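You operate a simulated robot arm through the tools that you are given. There is no shell and no other tool.

You run a simulated two-armed robot. Do the job below in one go: nothing can be reset, and whatever is moved stays where it is left.

## Task
Serve the brown cake on the green plate and cover the other.
Fine: rest the dome on the sideboard; red napkin on the green mat, its drawer shut.

The check looks at the end state, three seconds after you hand in, the way a careful person would. Anything else that was tipped, shoved, dropped, spilled or broken makes it a failure. A push-on lid holds only when it is set on centred and level and pressed home; a screw cap is set on level and turned clockwise until tight. Flat cloth is picked up by pressing the open fingertips on it (5 to 10 N) and closing them slowly along it; thin cloth reads only 2 to 8 mm in the jaws.

## Robot
Two 7-joint arms with four-finger grippers on one trunk that stands fixed in place. Base frame: the origin is at the foot of the trunk, x ahead of it, y to its left, z up. Lengths are in m, angles in degrees, forces in N, time in s.
The left shoulder is at [0.04, 0.181, 1.229], the right one opposite. With the tool pointing down near the work surface each hand reaches from about 0.1 to 0.72 m from the base axis, measured 20 degrees to its own side. Payload 3.67 kg a hand.
The TCP of each hand is the grasp point between the finger pads, 0.028 m short of the fingertips. In the tool frame z runs along the fingers and y along their closing line. Largest opening 0.112 m; the body of the gripper starts 0.073 m behind the TCP.
Orientation is told as [roll, pitch, yaw] about the base's x, y, z axes, in that order, counted from this pose: with the fingers straight down and closing along the base's y, the tool's x points along the base's -x, its y along +y and its z along -z.

## Interface
- The arms move only by the tool drive_tool. It takes "left_increments", "right_increments" or both (then of equal length, played together; a hand with none holds still); each is a list of rows, each a list of 7 numbers: the shift along the base's x, y, z in m, then the turn, a rotation vector about the base's x, y, z in degrees, then the finger opening in m, from 0 to 0.112. In form: [[tx, ty, tz, wx, wy, wz, jaw], ...]. A call has 1 to 20 rows; each row is the pose to reach, as a shift and turn from the pose commanded when the call began. Each row takes 0.2 s and may step no farther than 0.05 m and 8.6 degrees from the row before; otherwise, or with a gripper value out of range, the whole call is refused. A pose out of reach is approached as far as the arm can. The call stops where the force on the tool passes 40 N (or 10 N more than at its start, if that is more) or the arm is blocked; 0.2 s more then pass. Each finger halts on what it meets, pressing with about 30 N; the grip force reading is that of the motor and also rises with nothing between the fingers. The clock runs only during rows and for 0.2 s after the last one: add rows that repeat a pose to give the fingers time. The reply holds the time, the measured pose of the TCP, the force on the tool along the base axes, the opening and the grip force, in the units named above and with some noise, with the torque about the TCP (base axes, N m) and any sound that the robot's microphone picked up, and new pictures: "show" is both (left out), scene, wrist or none (wrist: the cameras of the hands that moved).
- Cameras (640 x 400 px; columns grow to the right, rows downward): "scene" is now at [0.0777, -0.059, 1.4474]; the picture's right is [-0.70, -0.72, 0.00], its down [-0.48, 0.47, -0.74] and it looks along [0.53, -0.51, -0.68] (base axes); focal length 214 px, centre (320, 200). "left" rides on the left gripper at [0.06, 0.018, -0.104] in its tool frame; the picture's right is [-0.29, 0.96, 0.00], its down [-0.80, -0.24, -0.55] and it looks along [-0.53, -0.16, 0.83] (tool axes); focal length 234 px, centre (320, 200). "right" rides on the right gripper at [0.06, -0.018, -0.104] in its tool frame; the picture's right is [0.29, 0.96, 0.00], its down [-0.80, 0.24, -0.55] and it looks along [-0.53, 0.16, 0.83] (tool axes); focal length 234 px, centre (320, 200). There is no depth. A picture from a camera that has moved, and an enlarged one, comes with that camera's place and axes in the base frame and with its lens.
- slide_trunk(by): slides the trunk up (or, below 0, down) by that many m; the arms and the scene camera ride with it, the base frame stays. It gives what a move gives, with no picture.
- head_to(pan, tilt): turns the head with the scene camera to pan (to the left, within 86 degrees either way) and tilt (down, from -29 to 69), counted from straight ahead of the robot. It gives what a move gives, and a new picture of the scene camera.
- enlarge(camera, box): a new picture of the part [left, top, right, bottom] of that camera's present view, enlarged. No time passes.
- sign_off(): hands the job in; it is judged then, once.

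Nothing tells you positions but the pictures and the camera data. Unless the task says otherwise, let go and move clear before handing in.

The tools are called by a JSON object that holds its "op" and its "data". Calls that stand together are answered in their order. drive_tool: Moves the arms, as the interface text tells. Its arguments: {"type":"object","properties":{"left_increments":{"type":"array"},"right_increments":{"type":"array"},"show":{"type":"string","enum":["both","scene","wrist","none"]}},"required":[]} The other tools are called the same way: slide_trunk (by) slides the trunk up or down; head_to (pan, tilt) turns the head that bears the scene camera; enlarge (camera, box) takes an enlarged picture of a part of a camera's view; sign_off () hands the job in.

At the start:

```text
time_s: 0.0
left_position: [0.3498, -0.0236, 1.2928]
left_ee_rot: [0.0, 0.0, 0.1]
left_wrist_force: [0.3, 0.1, 0.7]
left_wrist_torque: [-0.01, -0.01, 0.01]
left_opening: 0.1119
left_finger_force: 0.1
right_position: [0.3515, -0.366, 1.2629]
right_ee_rot: [0.0, -0.1, 0.0]
right_wrist_force: [0.3, 0.6, 0.2]
right_wrist_torque: [-0.02, -0.04, 0.02]
right_opening: 0.112
right_finger_force: 0.0
trunk travel left (down, up): [-0.35, 0.164]
head pan, tilt: [-44.3, 42.5]
```

scene: 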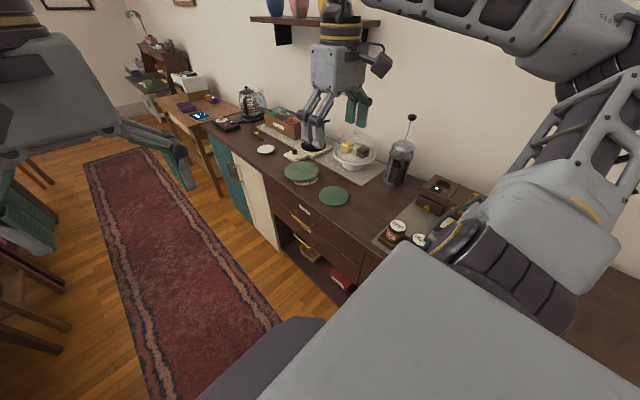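
right: 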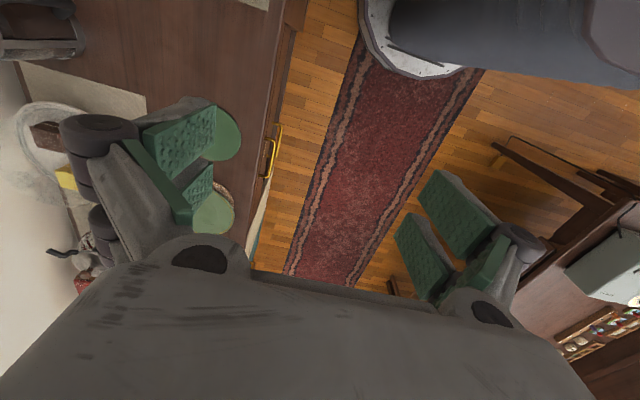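
left: 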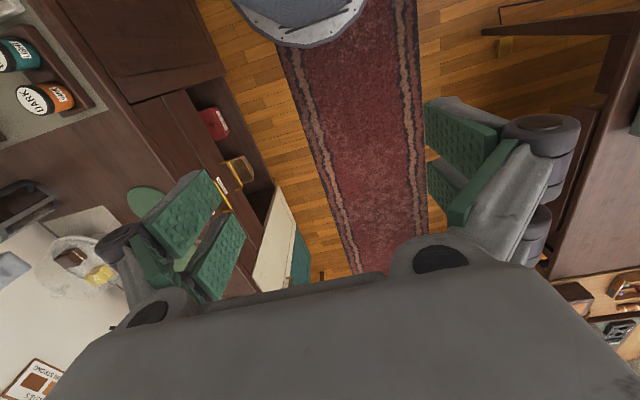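

I see a sideboard to the robot's right with green round items, a glass dome over cakes, and drawers below. First I look closer at the scene.

{"op": "enlarge", "data": {"camera": "scene", "box": [220, 80, 420, 205]}}

{"op": "enlarge", "data": {"camera": "scene", "box": [260, 160, 460, 300]}}

{"op": "enlarge", "data": {"camera": "scene", "box": [120, 60, 300, 180]}}

```text
3.20 times, centred on (320, 142) of scene
camera zoom: at [0.0777, -0.059, 1.4474], right [-0.7, -0.72, 0.0], down [-0.48, 0.47, -0.74], along [0.53, -0.51, -0.68], focal length 686 px, centre (320, 384)
```

zoom: 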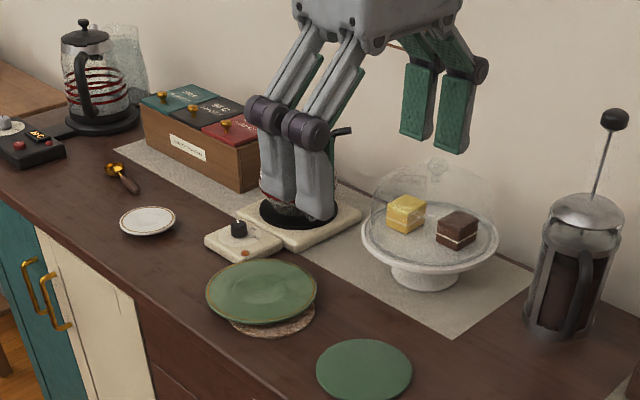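

```text
2.86 times, centred on (360, 230) of scene
camera zoom: at [0.0777, -0.059, 1.4474], right [-0.7, -0.72, 0.0], down [-0.48, 0.47, -0.74], along [0.53, -0.51, -0.68], focal length 613 px, centre (206, 114)
```

zoom: 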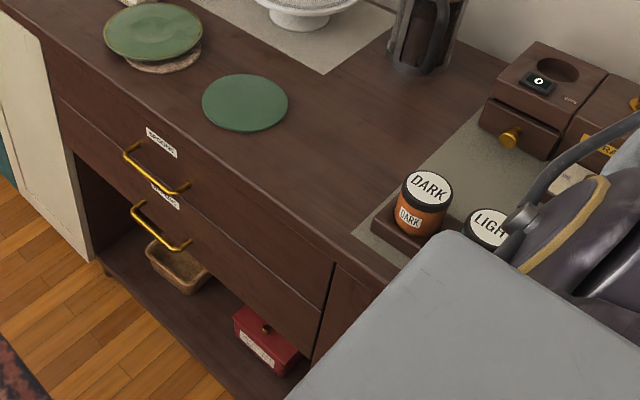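

```text
3.33 times, centred on (210, 120) of scene
camera zoom: at [0.0777, -0.059, 1.4474], right [-0.7, -0.72, 0.0], down [-0.48, 0.47, -0.74], along [0.53, -0.51, -0.68], focal length 715 px, centre (687, 467)
```

zoom: 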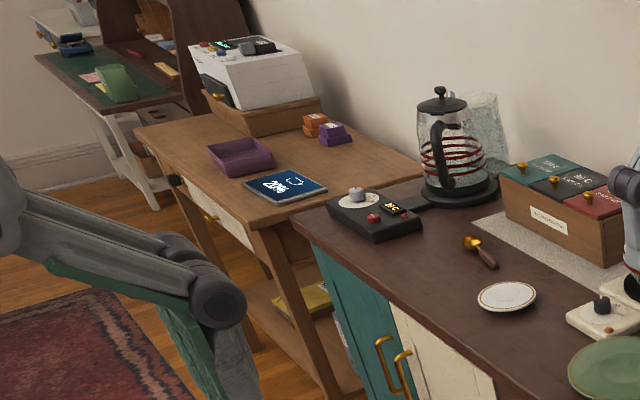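

The cake stand holds a yellow and a brown cake under a glass dome, with the green plate, the green mat and two labelled drawers nearby. I enlarge the labels and mat.

{"op": "enlarge", "data": {"camera": "scene", "box": [280, 195, 330, 265]}}

{"op": "enlarge", "data": {"camera": "scene", "box": [325, 120, 395, 180]}}

{"op": "enlarge", "data": {"camera": "left", "box": [120, 80, 320, 300]}}

{"op": "head_to", "data": {"pan": -75, "tilt": 50}}

```text
5.71 times, centred on (305, 230) of scene
camera zoom: at [0.0777, -0.059, 1.4474], right [-0.7, -0.72, 0.0], down [-0.48, 0.47, -0.74], along [0.53, -0.51, -0.68], focal length 1226 px, centre (406, 29)
```

zoom: 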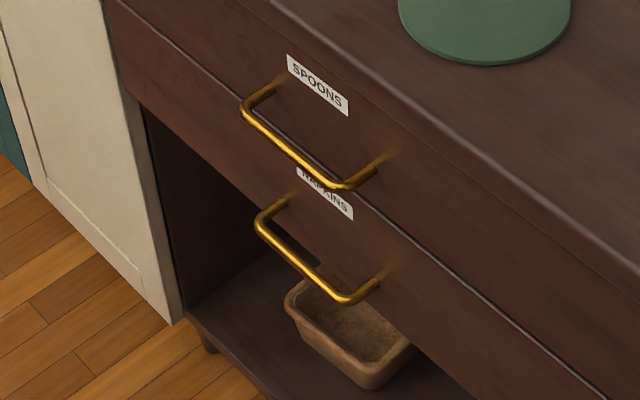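

```text
6.67 times, centred on (360, 150) of scene
camera zoom: at [0.0777, -0.059, 1.4474], right [-0.7, -0.72, 0.0], down [-0.48, 0.47, -0.74], along [0.53, -0.51, -0.68], focal length 1430 px, centre (53, 533)
```

zoom: 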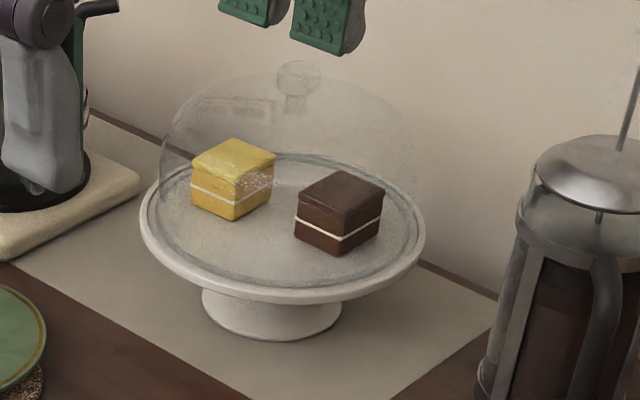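

```text
1.82 times, centred on (220, 190) of left
camera zoom: at [0.2897, -0.0066, 1.3945], right [0.29, 0.96, 0.0], down [0.8, -0.24, 0.55], along [0.53, -0.16, -0.83], focal length 426 px, centre (502, 218)
```

zoom: 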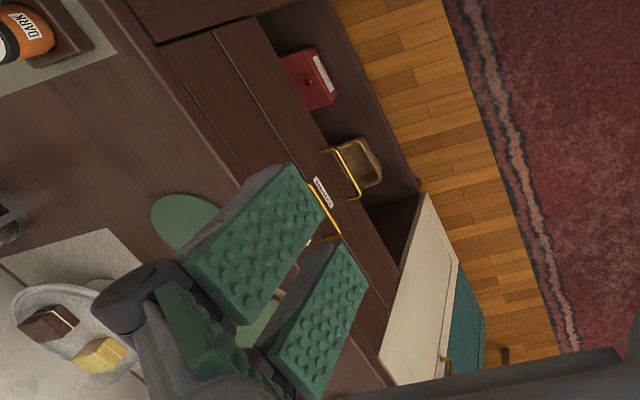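

```text
time_s: 1.0
left_position: [0.3493, -0.0233, 1.2929]
left_ee_rot: [-0.1, 0.1, 0.1]
left_wrist_force: [0.2, 0.5, 0.4]
left_wrist_torque: [-0.01, 0.0, 0.01]
left_opening: 0.112
left_finger_force: 0.2
right_position: [0.3489, -0.366, 1.2631]
right_ee_rot: [0.0, 0.0, 0.0]
right_wrist_force: [1.0, -0.1, -0.1]
right_wrist_torque: [0.03, -0.01, 0.02]
right_opening: 0.1121
right_finger_force: 0.0
trunk travel left (down, up): [-0.35, 0.164]
head pan, tilt: [-75.0, 50.0]
camera scene: at [0.0381, -0.0752, 1.4369], right [-0.97, -0.26, 0.0], down [-0.2, 0.74, -0.64], along [0.17, -0.62, -0.77], focal length 214 px, centre (320, 200)
```

scene: 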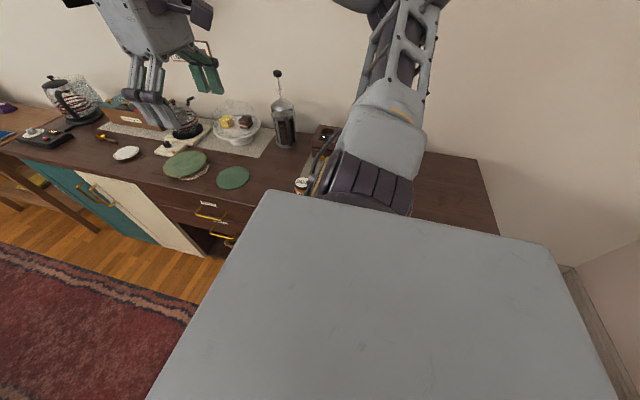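

The sideboard top is at about z 0.90 with its front edge near y -0.435. The mat is near (0.48,-0.52) and the stand near (0.56,-0.735). I yaw the right hand toward the sideboard to look with its camera.

{"op": "drive_tool", "data": {"right_increments": [[0, 0, 0, 0, 0, -8, 0.112], [0, 0, 0, 0, 0, -16, 0.112], [0, 0, 0, 0, 0, -24, 0.112], [0, 0, 0, 0, 0, -32, 0.112], [0, 0, 0, 0, 0, -40, 0.112], [0, 0, 0, 0, 0, -48, 0.112]], "left_increments": [[-0.01, 0.03, 0, 0, 0, 0, 0.112], [-0.02, 0.06, 0, 0, 0, 0, 0.112], [-0.03, 0.09, 0, 0, 0, 0, 0.112], [-0.04, 0.12, 0, 0, 0, 0, 0.112], [-0.05, 0.15, 0, 0, 0, 0, 0.112], [-0.05, 0.18, 0, 0, 0, 0, 0.112]]}}

{"op": "head_to", "data": {"pan": -55, "tilt": 50}}

```text
time_s: 2.4
left_position: [0.2966, 0.1575, 1.29]
left_ee_rot: [-0.1, 0.0, 0.0]
left_wrist_force: [-0.2, 1.5, 0.7]
left_wrist_torque: [0.03, -0.01, 0.0]
left_opening: 0.112
left_finger_force: 0.0
right_position: [0.3498, -0.3642, 1.2635]
right_ee_rot: [0.0, -0.1, -48.1]
right_wrist_force: [-0.5, 0.4, 0.6]
right_wrist_torque: [-0.05, -0.02, 0.02]
right_opening: 0.1118
right_finger_force: 0.0
trunk travel left (down, up): [-0.35, 0.164]
head pan, tilt: [-75.0, 50.0]
camera scene: at [0.0372, -0.0736, 1.437], right [-0.97, -0.26, 0.0], down [-0.2, 0.74, -0.64], along [0.17, -0.62, -0.77], focal length 214 px, centre (320, 200)
camera right: at [0.2967, -0.3313, 1.3664], right [0.52, 0.85, 0.0], down [0.71, -0.43, 0.56], along [0.47, -0.29, -0.83], focal length 234 px, centre (320, 200)
camera left: at [0.2367, 0.1743, 1.3931], right [0.29, 0.96, 0.0], down [0.8, -0.24, 0.56], along [0.53, -0.16, -0.83], focal length 234 px, centre (320, 200)
```

scene: 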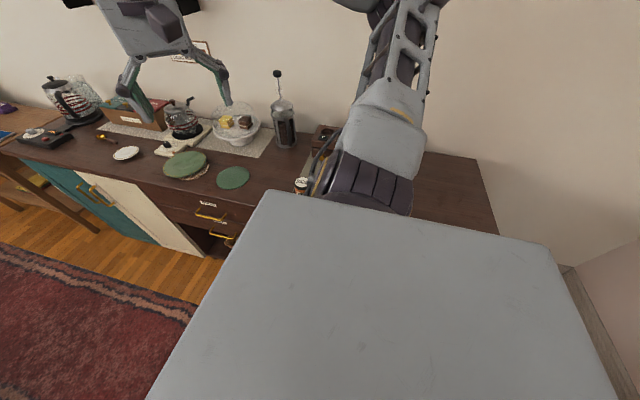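
right: 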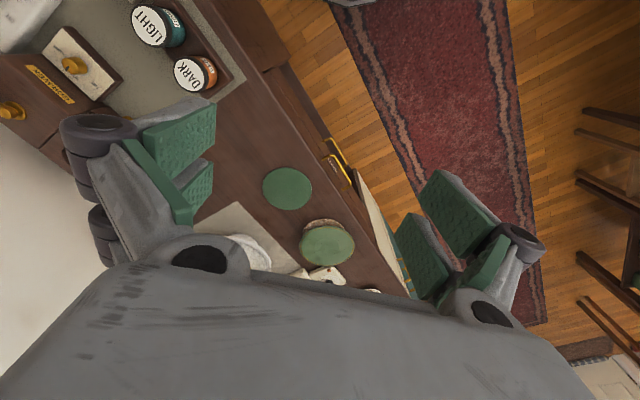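
left: 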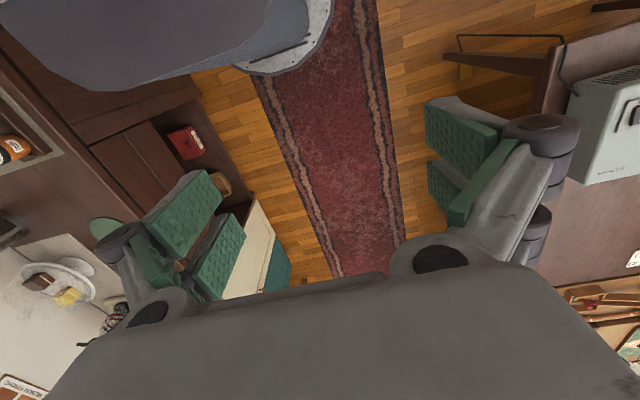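

```text
time_s: 3.2
left_position: [0.2995, 0.1551, 1.2907]
left_ee_rot: [0.0, 0.0, 0.1]
left_wrist_force: [0.0, 0.3, 0.5]
left_wrist_torque: [0.02, 0.04, -0.02]
left_opening: 0.112
left_finger_force: 0.1
right_position: [0.351, -0.3652, 1.2625]
right_ee_rot: [0.0, 0.0, -47.9]
right_wrist_force: [-0.7, -0.7, -0.2]
right_wrist_torque: [0.02, -0.01, -0.03]
right_opening: 0.1119
right_finger_force: 0.0
trunk travel left (down, up): [-0.35, 0.164]
head pan, tilt: [-55.0, 50.0]
camera scene: at [0.0624, -0.0643, 1.4369], right [-0.82, -0.57, 0.0], down [-0.44, 0.63, -0.64], along [0.37, -0.53, -0.77], focal length 214 px, centre (320, 200)
```

scene: 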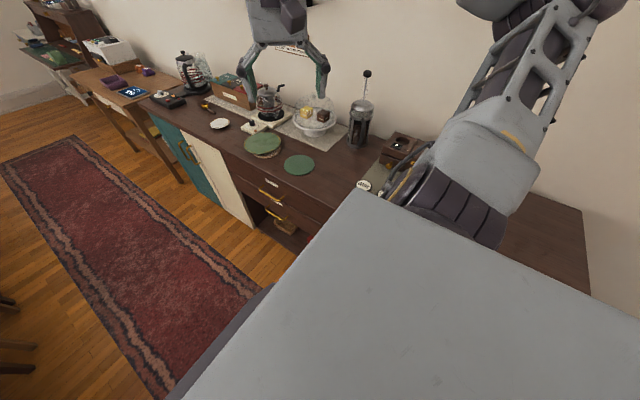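

From here both the stand and the plate are visible. I enlarge the key areas to measure positions.

{"op": "enlarge", "data": {"camera": "scene", "box": [230, 80, 390, 180]}}

{"op": "enlarge", "data": {"camera": "scene", "box": [280, 85, 380, 147]}}

{"op": "enlarge", "data": {"camera": "right", "box": [180, 100, 420, 300]}}

{"op": "enlarge", "data": {"camera": "left", "box": [0, 200, 140, 320]}}

```text
4.00 times, centred on (310, 130) of scene
camera zoom: at [0.0624, -0.0643, 1.4369], right [-0.82, -0.57, 0.0], down [-0.44, 0.63, -0.64], along [0.37, -0.53, -0.77], focal length 858 px, centre (360, 480)
```

zoom: 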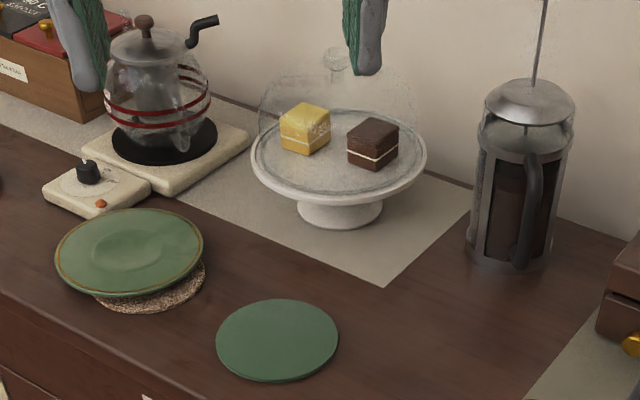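

```text
6.40 times, centred on (330, 116) of scene
camera zoom: at [0.0624, -0.0643, 1.4369], right [-0.82, -0.57, 0.0], down [-0.44, 0.63, -0.64], along [0.37, -0.53, -0.77], focal length 1373 px, centre (256, 738)
```

zoom: 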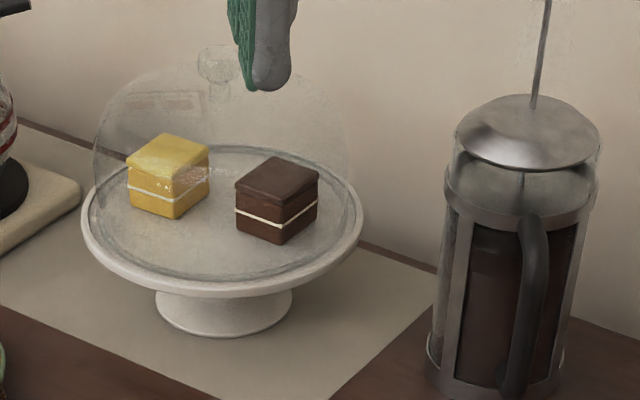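

```text
2.00 times, centred on (300, 200) of right
camera zoom: at [0.2976, -0.3333, 1.3656], right [0.52, 0.86, 0.0], down [0.71, -0.43, 0.55], along [0.47, -0.29, -0.83], focal length 468 px, centre (360, 200)
```

zoom: 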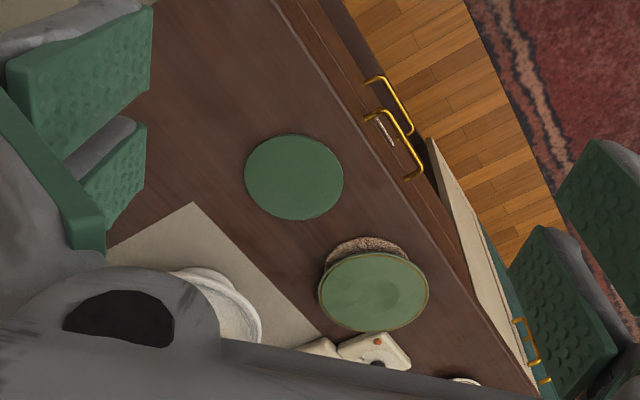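

```text
3.33 times, centred on (70, 260) of left
camera zoom: at [0.2378, 0.172, 1.3932], right [0.29, 0.96, 0.0], down [0.8, -0.24, 0.55], along [0.53, -0.16, -0.83], focal length 781 px, centre (1153, 0)
```

zoom: 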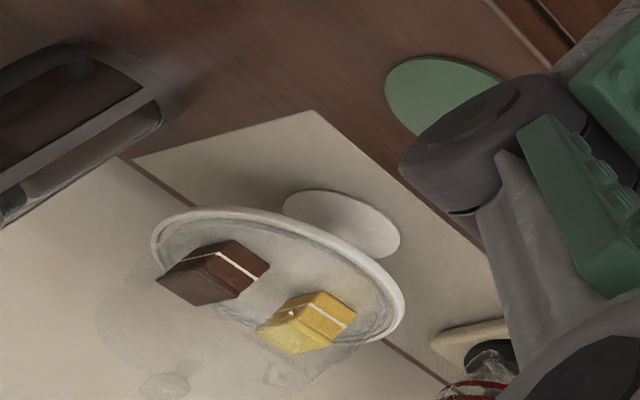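

Stereo puts the mat at (0.507,-0.556), the brown cake near (0.563,-0.804,0.96), the yellow one near (0.64,-0.785) and the dome knob near (0.60,-0.79,1.04). That is far out, so I test the right arm's reach at a safe height first.

{"op": "drive_tool", "data": {"right_increments": [[0.02, -0.033, 0, 0, 0, 0, 0.112], [0.04, -0.066, 0, 0, 0, 0, 0.112], [0.06, -0.1, 0, 0, 0, 0, 0.112], [0.08, -0.133, 0, 0, 0, 0, 0.112], [0.1, -0.166, 0, 0, 0, 0, 0.112], [0.12, -0.2, 0, 0, 0, 0, 0.112], [0.14, -0.233, 0, 0, 0, 0, 0.112]]}}

```text
time_s: 4.8
left_position: [0.2995, 0.1559, 1.2913]
left_ee_rot: [0.0, 0.1, 0.0]
left_wrist_force: [-0.3, 0.1, -0.3]
left_wrist_torque: [0.02, 0.02, 0.01]
left_opening: 0.1119
left_finger_force: 0.1
right_position: [0.4916, -0.6013, 1.2607]
right_ee_rot: [0.0, 0.1, -47.9]
right_wrist_force: [0.2, 0.1, -0.1]
right_wrist_torque: [0.01, 0.04, -0.01]
right_opening: 0.1122
right_finger_force: 0.0
trunk travel left (down, up): [-0.35, 0.164]
head pan, tilt: [-55.0, 50.0]
camera scene: at [0.0635, -0.0644, 1.4368], right [-0.82, -0.57, 0.0], down [-0.44, 0.63, -0.64], along [0.37, -0.53, -0.77], focal length 214 px, centre (320, 200)
camera right: at [0.4379, -0.5682, 1.3639], right [0.52, 0.86, 0.0], down [0.71, -0.43, 0.55], along [0.47, -0.29, -0.83], focal length 234 px, centre (320, 200)
```

scene: 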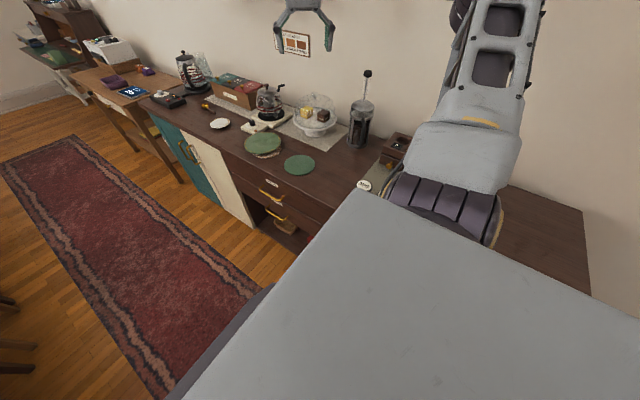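
right: 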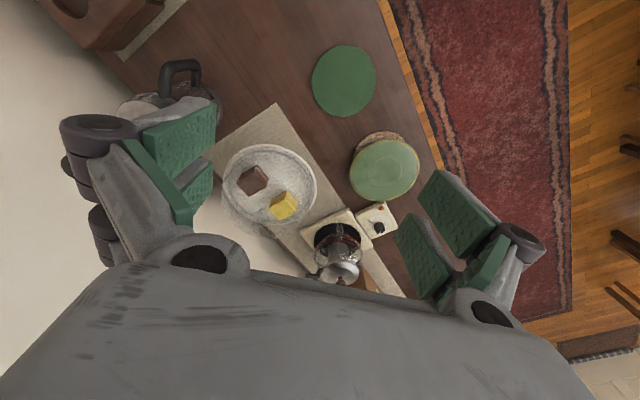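

The arm reaches here easily. The wrist camera now has a good overhead view, so I enlarge it.

{"op": "enlarge", "data": {"camera": "right", "box": [190, 120, 350, 260]}}

{"op": "enlarge", "data": {"camera": "right", "box": [280, 30, 440, 240]}}

{"op": "enlarge", "data": {"camera": "scene", "box": [280, 85, 380, 147]}}

```text
2.86 times, centred on (270, 190) of right
camera zoom: at [0.4379, -0.5682, 1.3639], right [0.52, 0.86, 0.0], down [0.71, -0.43, 0.55], along [0.47, -0.29, -0.83], focal length 669 px, centre (463, 229)
```

zoom: 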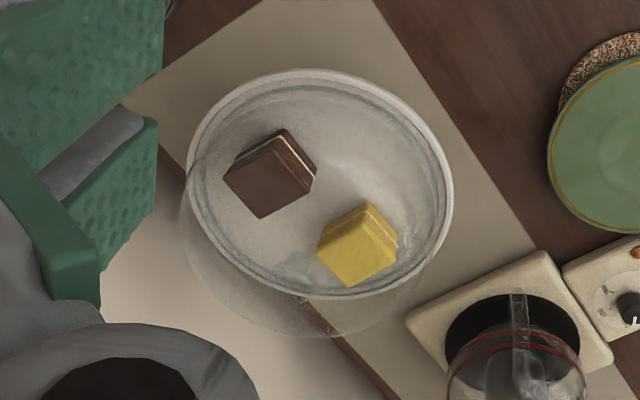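

```text
1.90 times, centred on (360, 135) of right
camera zoom: at [0.4379, -0.5682, 1.3639], right [0.52, 0.86, 0.0], down [0.71, -0.43, 0.55], along [0.47, -0.29, -0.83], focal length 446 px, centre (244, 324)
```

zoom: 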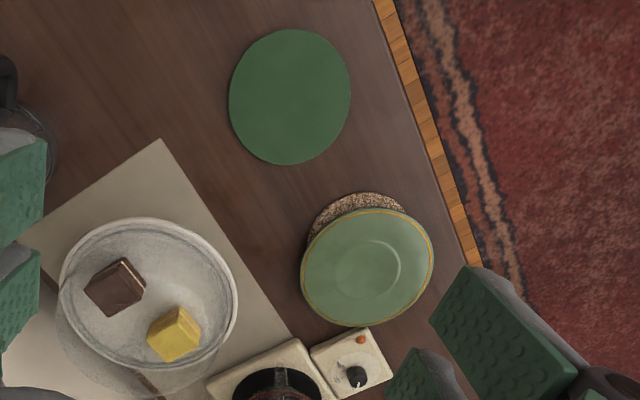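

```text
6.40 times, centred on (330, 116) of scene
camera zoom: at [0.0635, -0.0644, 1.4368], right [-0.82, -0.57, 0.0], down [-0.44, 0.63, -0.64], along [0.37, -0.53, -0.77], focal length 1373 px, centre (256, 738)
```

zoom: 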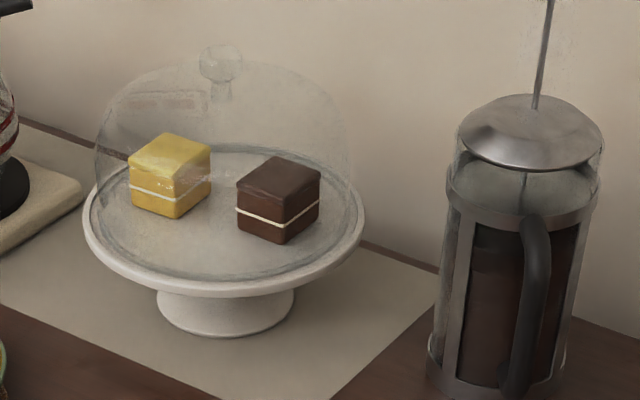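

The overhead view puts the stand centre near (0.593,-0.783), top at z≈0.937. I move the open right hand above the knob, well clear, for a closer look.

{"op": "drive_tool", "data": {"right_increments": [[0.018, -0.032, -0.01, 0, 0, 0, 0.112], [0.037, -0.065, -0.02, 0, 0, 0, 0.112], [0.055, -0.098, -0.03, 0, 0, 0, 0.112], [0.074, -0.131, -0.04, 0, 0, 0, 0.112], [0.092, -0.164, -0.05, 0, 0, 0, 0.112]]}}

```text
time_s: 6.0
left_position: [0.3004, 0.1568, 1.2905]
left_ee_rot: [-0.1, 0.2, 0.1]
left_wrist_force: [0.6, 0.9, -0.4]
left_wrist_torque: [-0.02, 0.03, 0.0]
left_opening: 0.112
left_finger_force: 0.1
right_position: [0.5744, -0.7434, 1.2158]
right_ee_rot: [-0.1, 0.2, -47.7]
right_wrist_force: [-0.1, -2.0, 0.0]
right_wrist_torque: [0.04, 0.01, 0.03]
right_opening: 0.1119
right_finger_force: 0.1
right hand out of reach, approached as far as the arm can: row 5
trunk travel left (down, up): [-0.35, 0.164]
head pan, tilt: [-55.0, 50.0]
camera scene: at [0.0642, -0.0624, 1.4367], right [-0.82, -0.57, 0.0], down [-0.44, 0.63, -0.64], along [0.37, -0.53, -0.77], focal length 214 px, centre (320, 200)
camera right: at [0.5214, -0.7111, 1.32], right [0.52, 0.86, 0.0], down [0.72, -0.43, 0.55], along [0.47, -0.28, -0.83], focal length 234 px, centre (320, 200)
```

scene: 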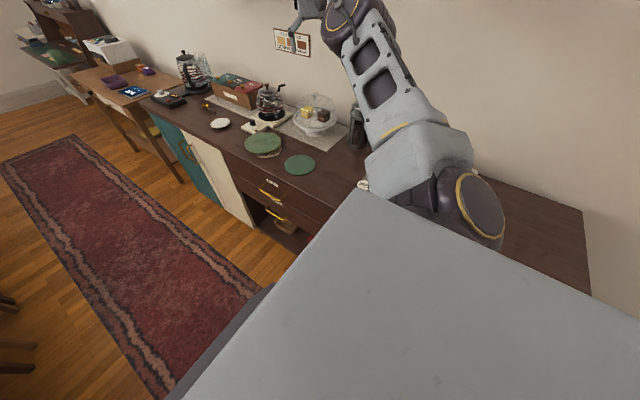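
right: 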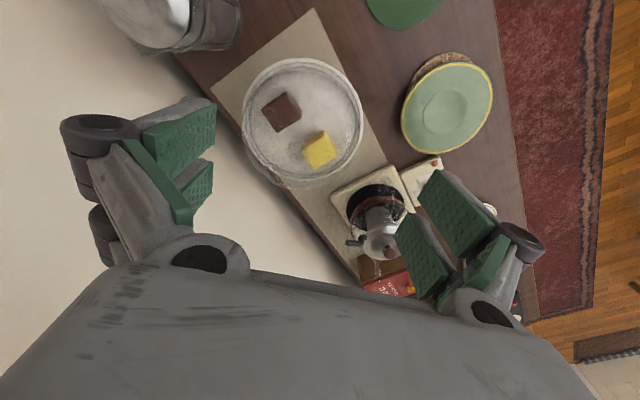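

The arm nears its reach limit at this height, so I will need a slight outward tilt or a lower hand. First I measure from this closer view.

{"op": "enlarge", "data": {"camera": "right", "box": [220, 40, 400, 200]}}

{"op": "enlarge", "data": {"camera": "scene", "box": [280, 85, 360, 145]}}

{"op": "enlarge", "data": {"camera": "right", "box": [360, 0, 520, 200]}}

```text
2.50 times, centred on (310, 120) of right
camera zoom: at [0.5214, -0.7111, 1.32], right [0.52, 0.86, 0.0], down [0.72, -0.43, 0.55], along [0.47, -0.28, -0.83], focal length 585 px, centre (345, 400)
```

zoom: 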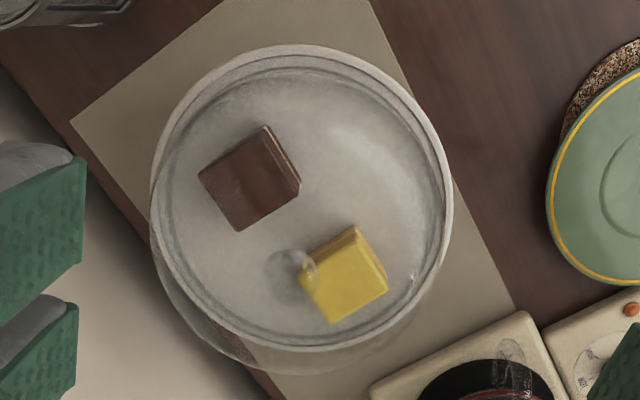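

```text
6.67 times, centred on (320, 115) of scene
camera zoom: at [0.0642, -0.0624, 1.4367], right [-0.82, -0.57, 0.0], down [-0.44, 0.63, -0.64], along [0.37, -0.53, -0.77], focal length 1430 px, centre (320, 767)
```

zoom: 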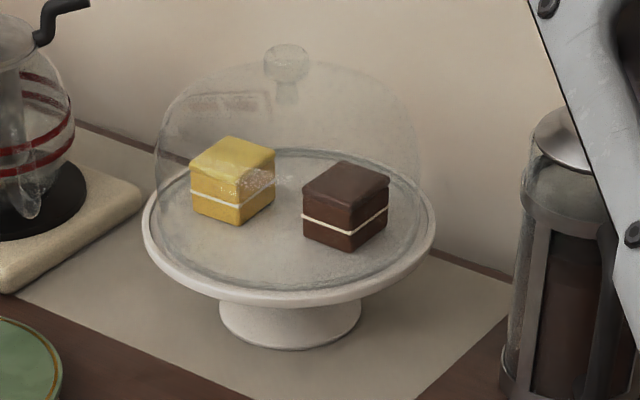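

```text
2.00 times, centred on (440, 100) of right
camera zoom: at [0.5214, -0.7111, 1.32], right [0.52, 0.86, 0.0], down [0.72, -0.43, 0.55], along [0.47, -0.28, -0.83], focal length 468 px, centre (80, 400)
```

zoom: 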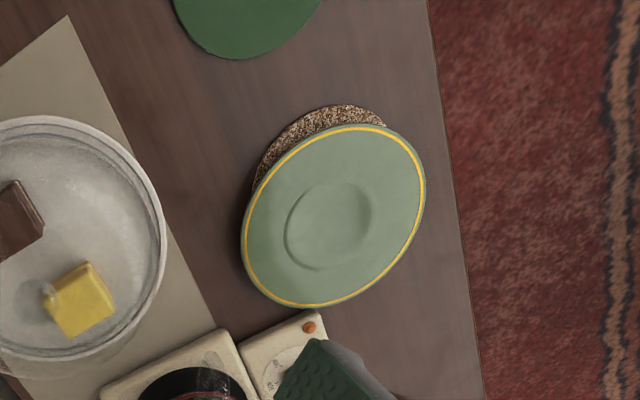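

The knob and stand centre agree at about (0.603,-0.793), with the knob ball at z≈1.04. The brown cake top is at (0.562,-0.802,0.967) with its sides roughly along x and y. I lower a little to see how the reach changes.

{"op": "drive_tool", "data": {"right_increments": [[0, 0, -0.03, 0, 0, 0, 0.112], [0, 0, -0.06, 0, 0, 0, 0.112], [0, 0, -0.09, 0, 0, 0, 0.112], [0, 0, -0.1, 0, 0, 0, 0.112]]}}

```text
time_s: 7.0
left_position: [0.2994, 0.1549, 1.291]
left_ee_rot: [-0.1, -0.1, 0.2]
left_wrist_force: [-1.1, 0.2, -0.3]
left_wrist_torque: [-0.03, 0.0, 0.01]
left_opening: 0.1119
left_finger_force: 0.2
right_position: [0.5711, -0.744, 1.1169]
right_ee_rot: [0.0, 0.0, -48.0]
right_wrist_force: [-0.4, -0.3, 0.2]
right_wrist_torque: [0.0, 0.03, 0.0]
right_opening: 0.1115
right_finger_force: 0.1
trunk travel left (down, up): [-0.35, 0.164]
head pan, tilt: [-55.0, 50.0]
camera scene: at [0.0625, -0.0633, 1.4369], right [-0.82, -0.57, 0.0], down [-0.44, 0.63, -0.64], along [0.37, -0.53, -0.77], focal length 214 px, centre (320, 200)
camera right: at [0.5177, -0.7115, 1.22], right [0.52, 0.85, 0.0], down [0.71, -0.43, 0.55], along [0.47, -0.29, -0.83], focal length 234 px, centre (320, 200)
```

scene: 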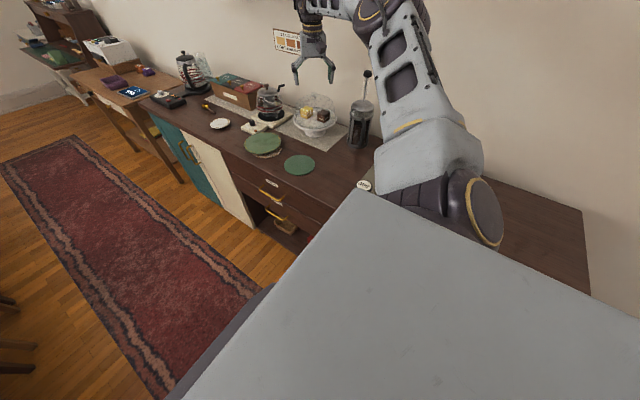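
right: 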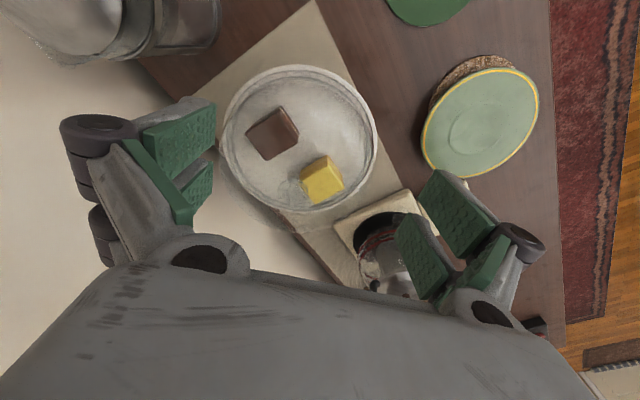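

Lower is better for reach: the hand is now within limits at z 1.117. I move it over the knob, still above it.

{"op": "drive_tool", "data": {"right_increments": [[0.016, -0.025, 0, 0, 0, 0, 0.112], [0.032, -0.049, 0, 0, 0, 0, 0.112], [0.032, -0.049, 0, 0, 0, 0, 0.112]]}}

```text
time_s: 7.8
left_position: [0.299, 0.1557, 1.2894]
left_ee_rot: [-0.1, 0.0, 0.1]
left_wrist_force: [-1.1, 0.2, -0.7]
left_wrist_torque: [0.03, 0.02, -0.01]
left_opening: 0.1119
left_finger_force: 0.0
right_position: [0.5839, -0.7611, 1.1193]
right_ee_rot: [0.0, 0.0, -48.0]
right_wrist_force: [0.4, 0.1, 0.3]
right_wrist_torque: [-0.02, 0.05, 0.01]
right_opening: 0.1121
right_finger_force: 0.0
right hand out of reach, approached as far as the arm can: row 1, 2, 3
trunk travel left (down, up): [-0.35, 0.164]
head pan, tilt: [-55.0, 50.0]
camera scene: at [0.0622, -0.0633, 1.437], right [-0.82, -0.57, 0.0], down [-0.44, 0.63, -0.64], along [0.37, -0.53, -0.77], focal length 214 px, centre (320, 200)
camera right: at [0.5299, -0.7282, 1.222], right [0.52, 0.86, 0.0], down [0.71, -0.43, 0.55], along [0.47, -0.29, -0.83], focal length 234 px, centre (320, 200)
```

scene: 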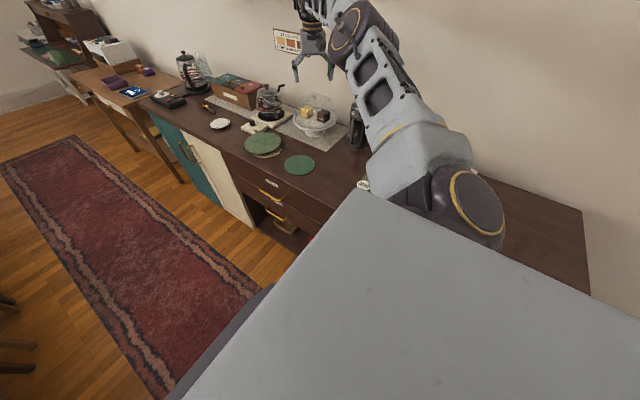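
right: 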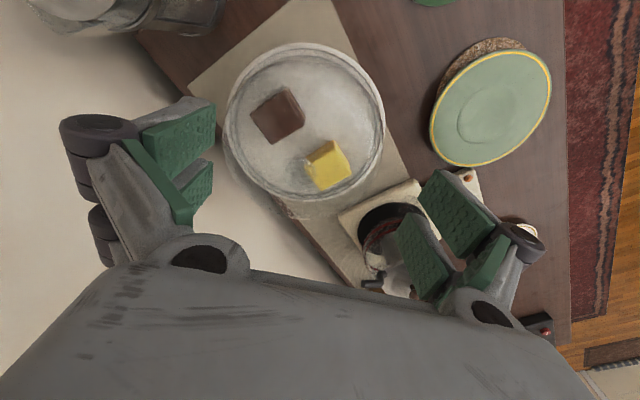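

Tool-down reach ends about 3 cm short of the knob, so I tilt the hand 15° outward about its closing line and move over the knob, still at z≈1.12.

{"op": "drive_tool", "data": {"right_increments": [[0.0, 0.0, 0, -5.57, -5.02, 0, 0.08], [0.009, -0.016, 0, -11.15, -10.03, 0, 0.08], [0.019, -0.032, 0, -11.15, -10.03, 0, 0.08], [0.019, -0.032, 0, -11.15, -10.03, 0, 0.08]]}}

{"op": "enlarge", "data": {"camera": "right", "box": [210, 80, 410, 220]}}

{"op": "enlarge", "data": {"camera": "scene", "box": [275, 65, 365, 135]}}

```text
time_s: 8.8
left_position: [0.2969, 0.1558, 1.2904]
left_ee_rot: [-0.1, -0.1, 0.1]
left_wrist_force: [-0.1, 0.5, -0.1]
left_wrist_torque: [0.02, 0.01, -0.01]
left_opening: 0.112
left_finger_force: 0.0
right_position: [0.601, -0.7947, 1.1165]
right_ee_rot: [0.1, -15.0, -48.0]
right_wrist_force: [-0.1, 0.9, 0.1]
right_wrist_torque: [-0.03, -0.04, -0.01]
right_opening: 0.0802
right_finger_force: 0.0
trunk travel left (down, up): [-0.35, 0.164]
head pan, tilt: [-55.0, 50.0]
camera scene: at [0.0609, -0.0642, 1.437], right [-0.82, -0.57, 0.0], down [-0.44, 0.63, -0.64], along [0.37, -0.53, -0.77], focal length 214 px, centre (320, 200)
camera right: at [0.5312, -0.7434, 1.2008], right [0.53, 0.85, -0.07], down [0.6, -0.31, 0.74], along [0.61, -0.43, -0.67], focal length 234 px, centre (320, 200)
```

scene: 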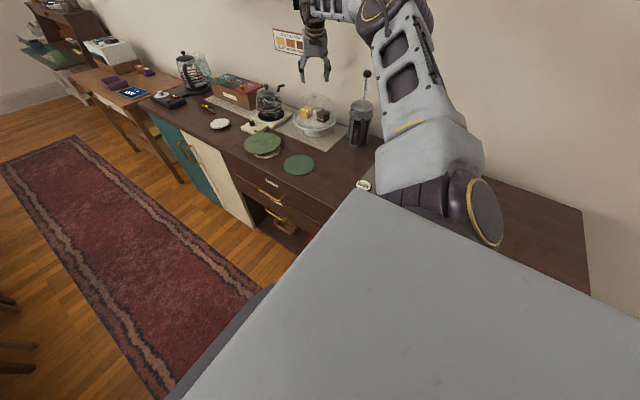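
right: 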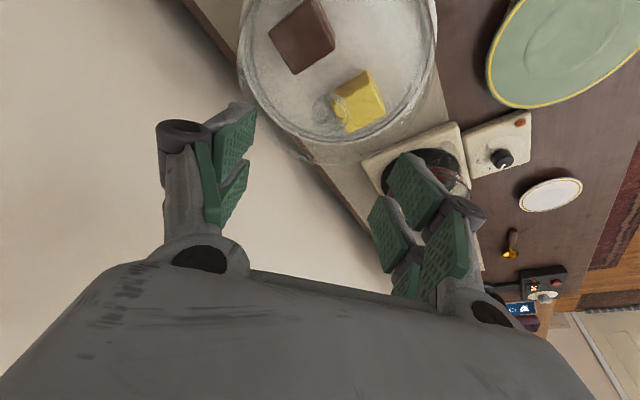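

```text
2.86 times, centred on (310, 150) of right
camera zoom: at [0.5312, -0.7434, 1.2008], right [0.53, 0.85, -0.07], down [0.6, -0.31, 0.74], along [0.61, -0.43, -0.67], focal length 669 px, centre (349, 343)
```

zoom: 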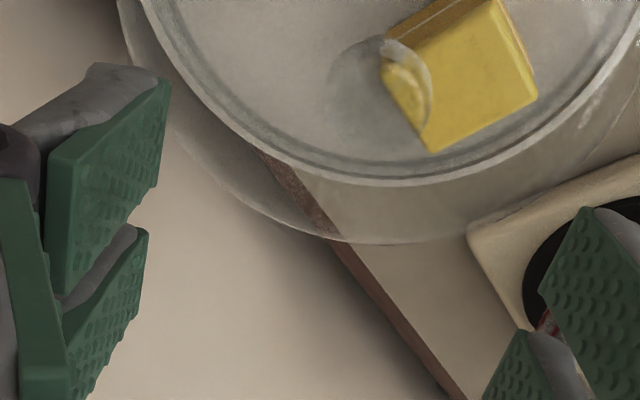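

```text
5.71 times, centred on (320, 100) of scene
camera zoom: at [0.0609, -0.0642, 1.437], right [-0.82, -0.57, 0.0], down [-0.44, 0.63, -0.64], along [0.37, -0.53, -0.77], focal length 1226 px, centre (320, 771)
```

zoom: 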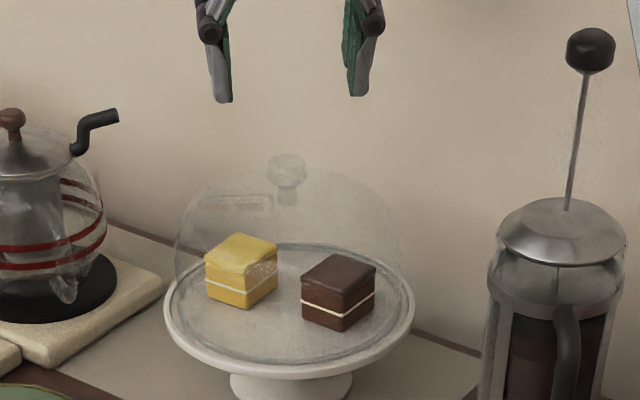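

The knob ball is at about (0.600,-0.791,1.038), 25 mm wide. I descend part way with the fingers straddling it and check the alignment.

{"op": "drive_tool", "data": {"right_increments": [[-0.0027, 0.0056, -0.02, 0, 0, 0, 0.08], [-0.0027, 0.0056, -0.04, 0, 0, 0, 0.07], [-0.0027, 0.0056, -0.05, 0, 0, 0, 0.06], [-0.0027, 0.0056, -0.05, 0, 0, 0, 0.06]]}}

{"op": "enlarge", "data": {"camera": "right", "box": [210, 80, 410, 220]}}

{"op": "enlarge", "data": {"camera": "scene", "box": [290, 70, 350, 115]}}

```text
time_s: 9.8
left_position: [0.2988, 0.1543, 1.2897]
left_ee_rot: [-0.1, 0.0, 0.1]
left_wrist_force: [-0.3, -0.3, -0.1]
left_wrist_torque: [0.01, 0.01, 0.02]
left_opening: 0.1122
left_finger_force: 0.1
right_position: [0.6, -0.7876, 1.0677]
right_ee_rot: [0.0, -15.1, -48.0]
right_wrist_force: [0.4, 1.1, 0.3]
right_wrist_torque: [-0.02, 0.03, -0.04]
right_opening: 0.0601
right_finger_force: 0.2
trunk travel left (down, up): [-0.35, 0.164]
head pan, tilt: [-55.0, 50.0]
camera scene: at [0.0622, -0.0642, 1.4369], right [-0.82, -0.57, 0.0], down [-0.44, 0.63, -0.64], along [0.37, -0.53, -0.77], focal length 214 px, centre (320, 200)
camera right: at [0.5296, -0.7365, 1.1505], right [0.53, 0.85, -0.07], down [0.6, -0.31, 0.74], along [0.61, -0.43, -0.67], focal length 234 px, centre (320, 200)
```

scene: 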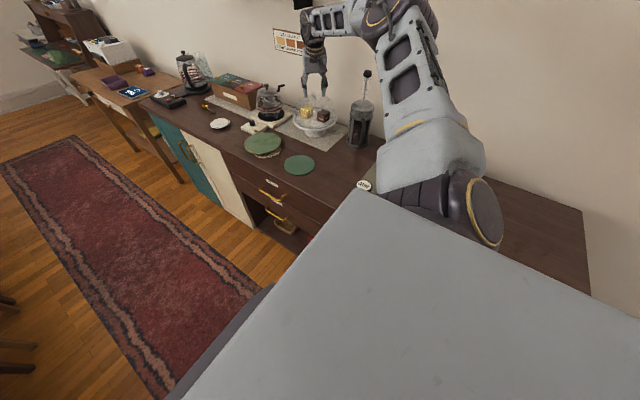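
right: 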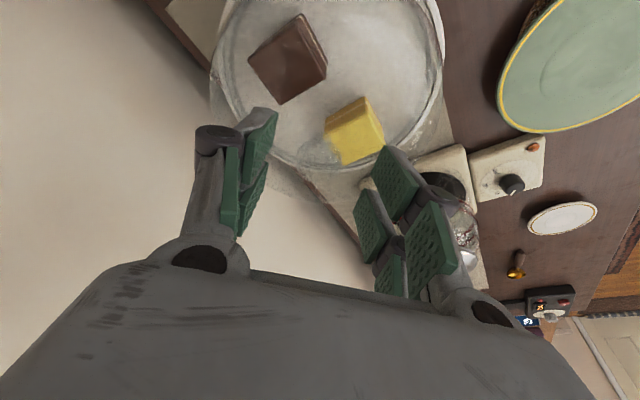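

```text
2.86 times, centred on (310, 150) of right
camera zoom: at [0.5296, -0.7365, 1.1505], right [0.53, 0.85, -0.07], down [0.6, -0.31, 0.74], along [0.61, -0.43, -0.67], focal length 669 px, centre (349, 343)
```

zoom: 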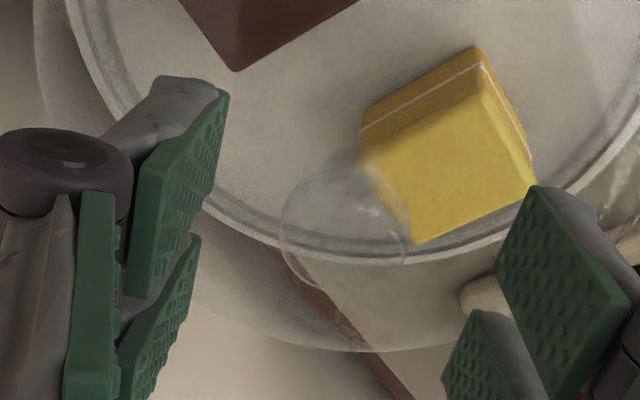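

```text
8.89 times, centred on (320, 92) of scene
camera zoom: at [0.0622, -0.0642, 1.4369], right [-0.82, -0.57, 0.0], down [-0.44, 0.63, -0.64], along [0.37, -0.53, -0.77], focal length 1906 px, centre (320, 1156)
```

zoom: 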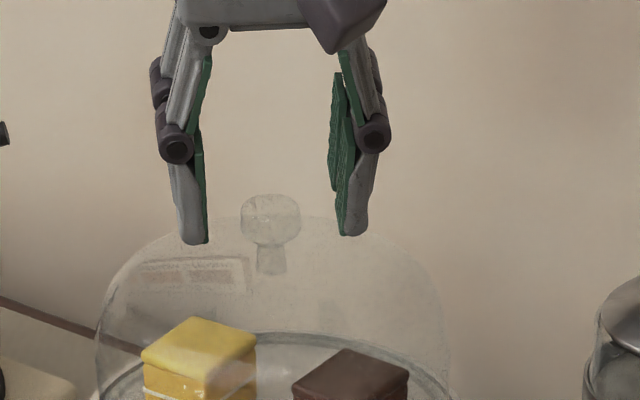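

The knob is centred between the pads. I descend the last 17 mm and close gently on the knob.

{"op": "drive_tool", "data": {"right_increments": [[0, 0, -0.008, 0, 0, 0, 0.06], [0, 0, -0.0165, 0, 0, 0, 0.06], [0, 0, -0.0165, 0, 0, 0, 0.05], [0, 0, -0.0165, 0, 0, 0, 0.042], [0, 0, -0.0165, 0, 0, 0, 0.036], [0, 0, -0.0165, 0, 0, 0, 0.031], [0, 0, -0.0165, 0, 0, 0, 0.028], [0, 0, -0.0165, 0, 0, 0, 0.025], [0, 0, -0.0165, 0, 0, 0, 0.022], [0, 0, -0.0165, 0, 0, 0, 0.018]]}}

{"op": "enlarge", "data": {"camera": "scene", "box": [290, 70, 350, 115]}}

{"op": "enlarge", "data": {"camera": "right", "box": [210, 80, 410, 220]}}

```text
time_s: 12.0
left_position: [0.2988, 0.156, 1.2906]
left_ee_rot: [-0.1, 0.1, 0.1]
left_wrist_force: [-0.4, -0.2, -0.4]
left_wrist_torque: [0.0, 0.01, -0.02]
left_opening: 0.1121
left_finger_force: 0.0
right_position: [0.5989, -0.79, 1.0509]
right_ee_rot: [0.0, -15.0, -47.9]
right_wrist_force: [0.1, 1.3, 0.1]
right_wrist_torque: [0.01, 0.03, -0.04]
right_opening: 0.0278
right_finger_force: 29.9
trunk travel left (down, up): [-0.35, 0.164]
head pan, tilt: [-55.0, 50.0]
camera scene: at [0.0623, -0.0638, 1.4369], right [-0.82, -0.57, 0.0], down [-0.44, 0.63, -0.64], along [0.37, -0.53, -0.77], focal length 214 px, centre (320, 200)
camera right: at [0.529, -0.7374, 1.1345], right [0.53, 0.85, -0.07], down [0.6, -0.31, 0.74], along [0.61, -0.43, -0.67], focal length 234 px, centre (320, 200)
```

scene: 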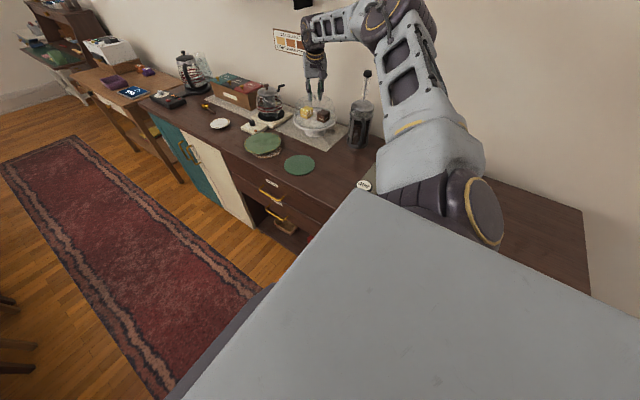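
right: 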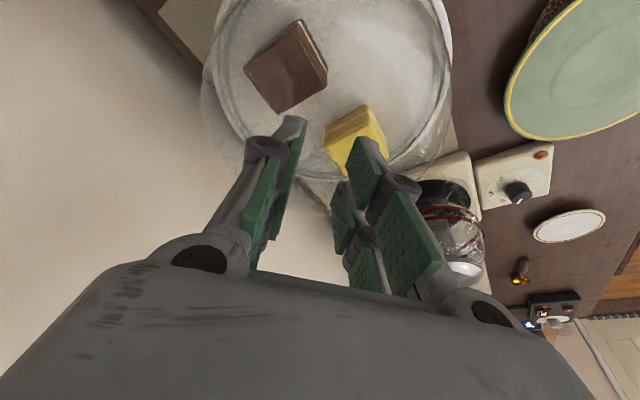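

```text
8.89 times, centred on (320, 92) of scene
camera zoom: at [0.0623, -0.0638, 1.4369], right [-0.82, -0.57, 0.0], down [-0.44, 0.63, -0.64], along [0.37, -0.53, -0.77], focal length 1906 px, centre (320, 1156)
```

zoom: 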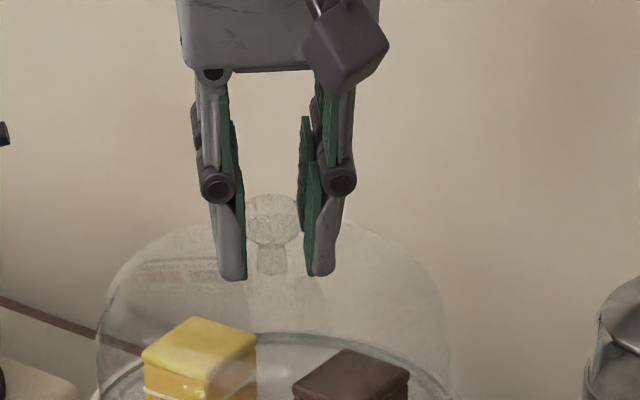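

```text
2.86 times, centred on (310, 150) of right
camera zoom: at [0.529, -0.7374, 1.1345], right [0.53, 0.85, -0.07], down [0.6, -0.31, 0.74], along [0.61, -0.43, -0.67], focal length 669 px, centre (349, 343)
```

zoom: 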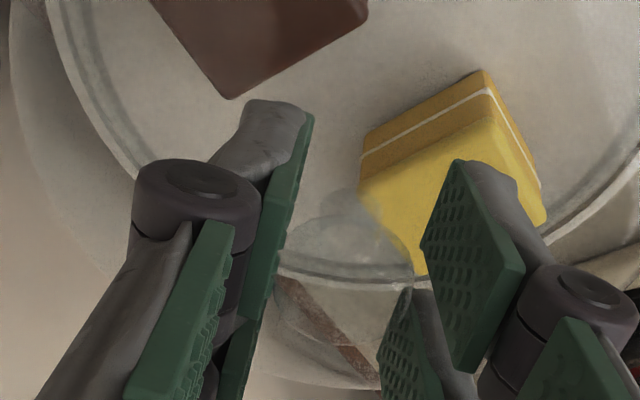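

The grip holds at 28 mm with 30 N and the dome has not shifted. I lift slowly and check the load.

{"op": "drive_tool", "data": {"right_increments": [[0, 0, 0.005, 0, 0, 0, 0.018], [0, 0, 0.01, 0, 0, 0, 0.018], [0, 0, 0.02, 0, 0, 0, 0.018], [0, 0, 0.03, 0, 0, 0, 0.018], [0, 0, 0.03, 0, 0, 0, 0.018]]}}

{"op": "enlarge", "data": {"camera": "scene", "box": [280, 65, 360, 140]}}

```text
time_s: 13.2
left_position: [0.299, 0.1553, 1.2902]
left_ee_rot: [0.0, 0.0, 0.1]
left_wrist_force: [-0.8, -0.1, 0.6]
left_wrist_torque: [0.0, 0.0, -0.01]
left_opening: 0.1119
left_finger_force: 0.0
right_position: [0.5993, -0.7903, 1.0811]
right_ee_rot: [-0.1, -14.8, -48.0]
right_wrist_force: [-0.5, 0.9, -3.0]
right_wrist_torque: [0.0, 0.01, -0.03]
right_opening: 0.0279
right_finger_force: 29.7
trunk travel left (down, up): [-0.35, 0.164]
head pan, tilt: [-55.0, 50.0]
camera scene: at [0.0628, -0.0645, 1.4369], right [-0.82, -0.57, 0.0], down [-0.44, 0.63, -0.64], along [0.37, -0.53, -0.77], focal length 214 px, centre (320, 200)
camera right: at [0.5296, -0.7391, 1.1647], right [0.53, 0.85, -0.07], down [0.6, -0.31, 0.74], along [0.6, -0.43, -0.67], focal length 234 px, centre (320, 200)
```

scene: 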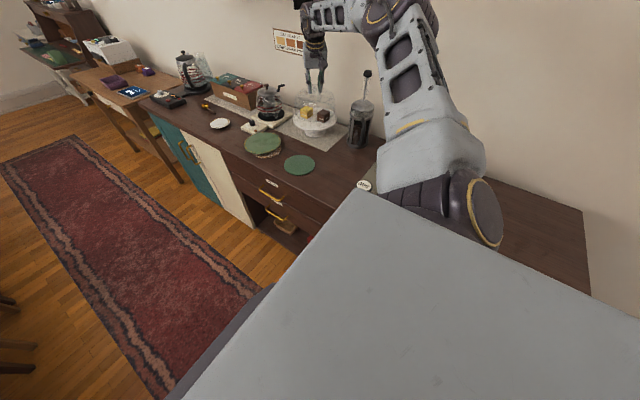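
right: 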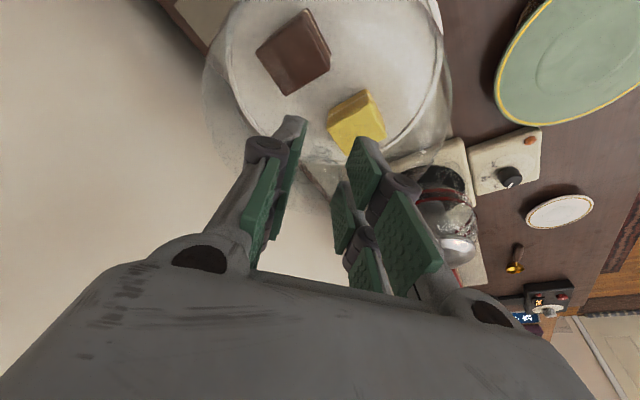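

```text
5.33 times, centred on (320, 102) of scene
camera zoom: at [0.0628, -0.0645, 1.4369], right [-0.82, -0.57, 0.0], down [-0.44, 0.63, -0.64], along [0.37, -0.53, -0.77], focal length 1144 px, centre (320, 720)
```

zoom: 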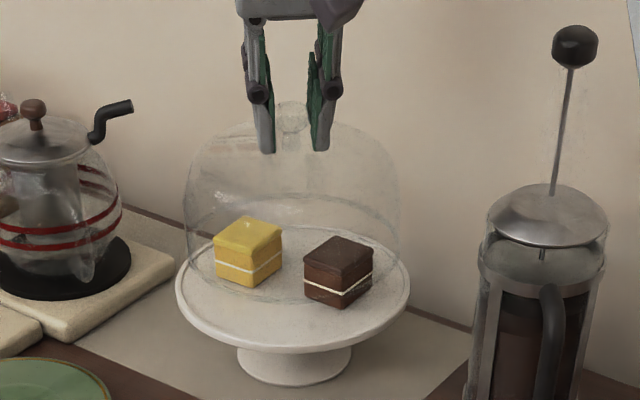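

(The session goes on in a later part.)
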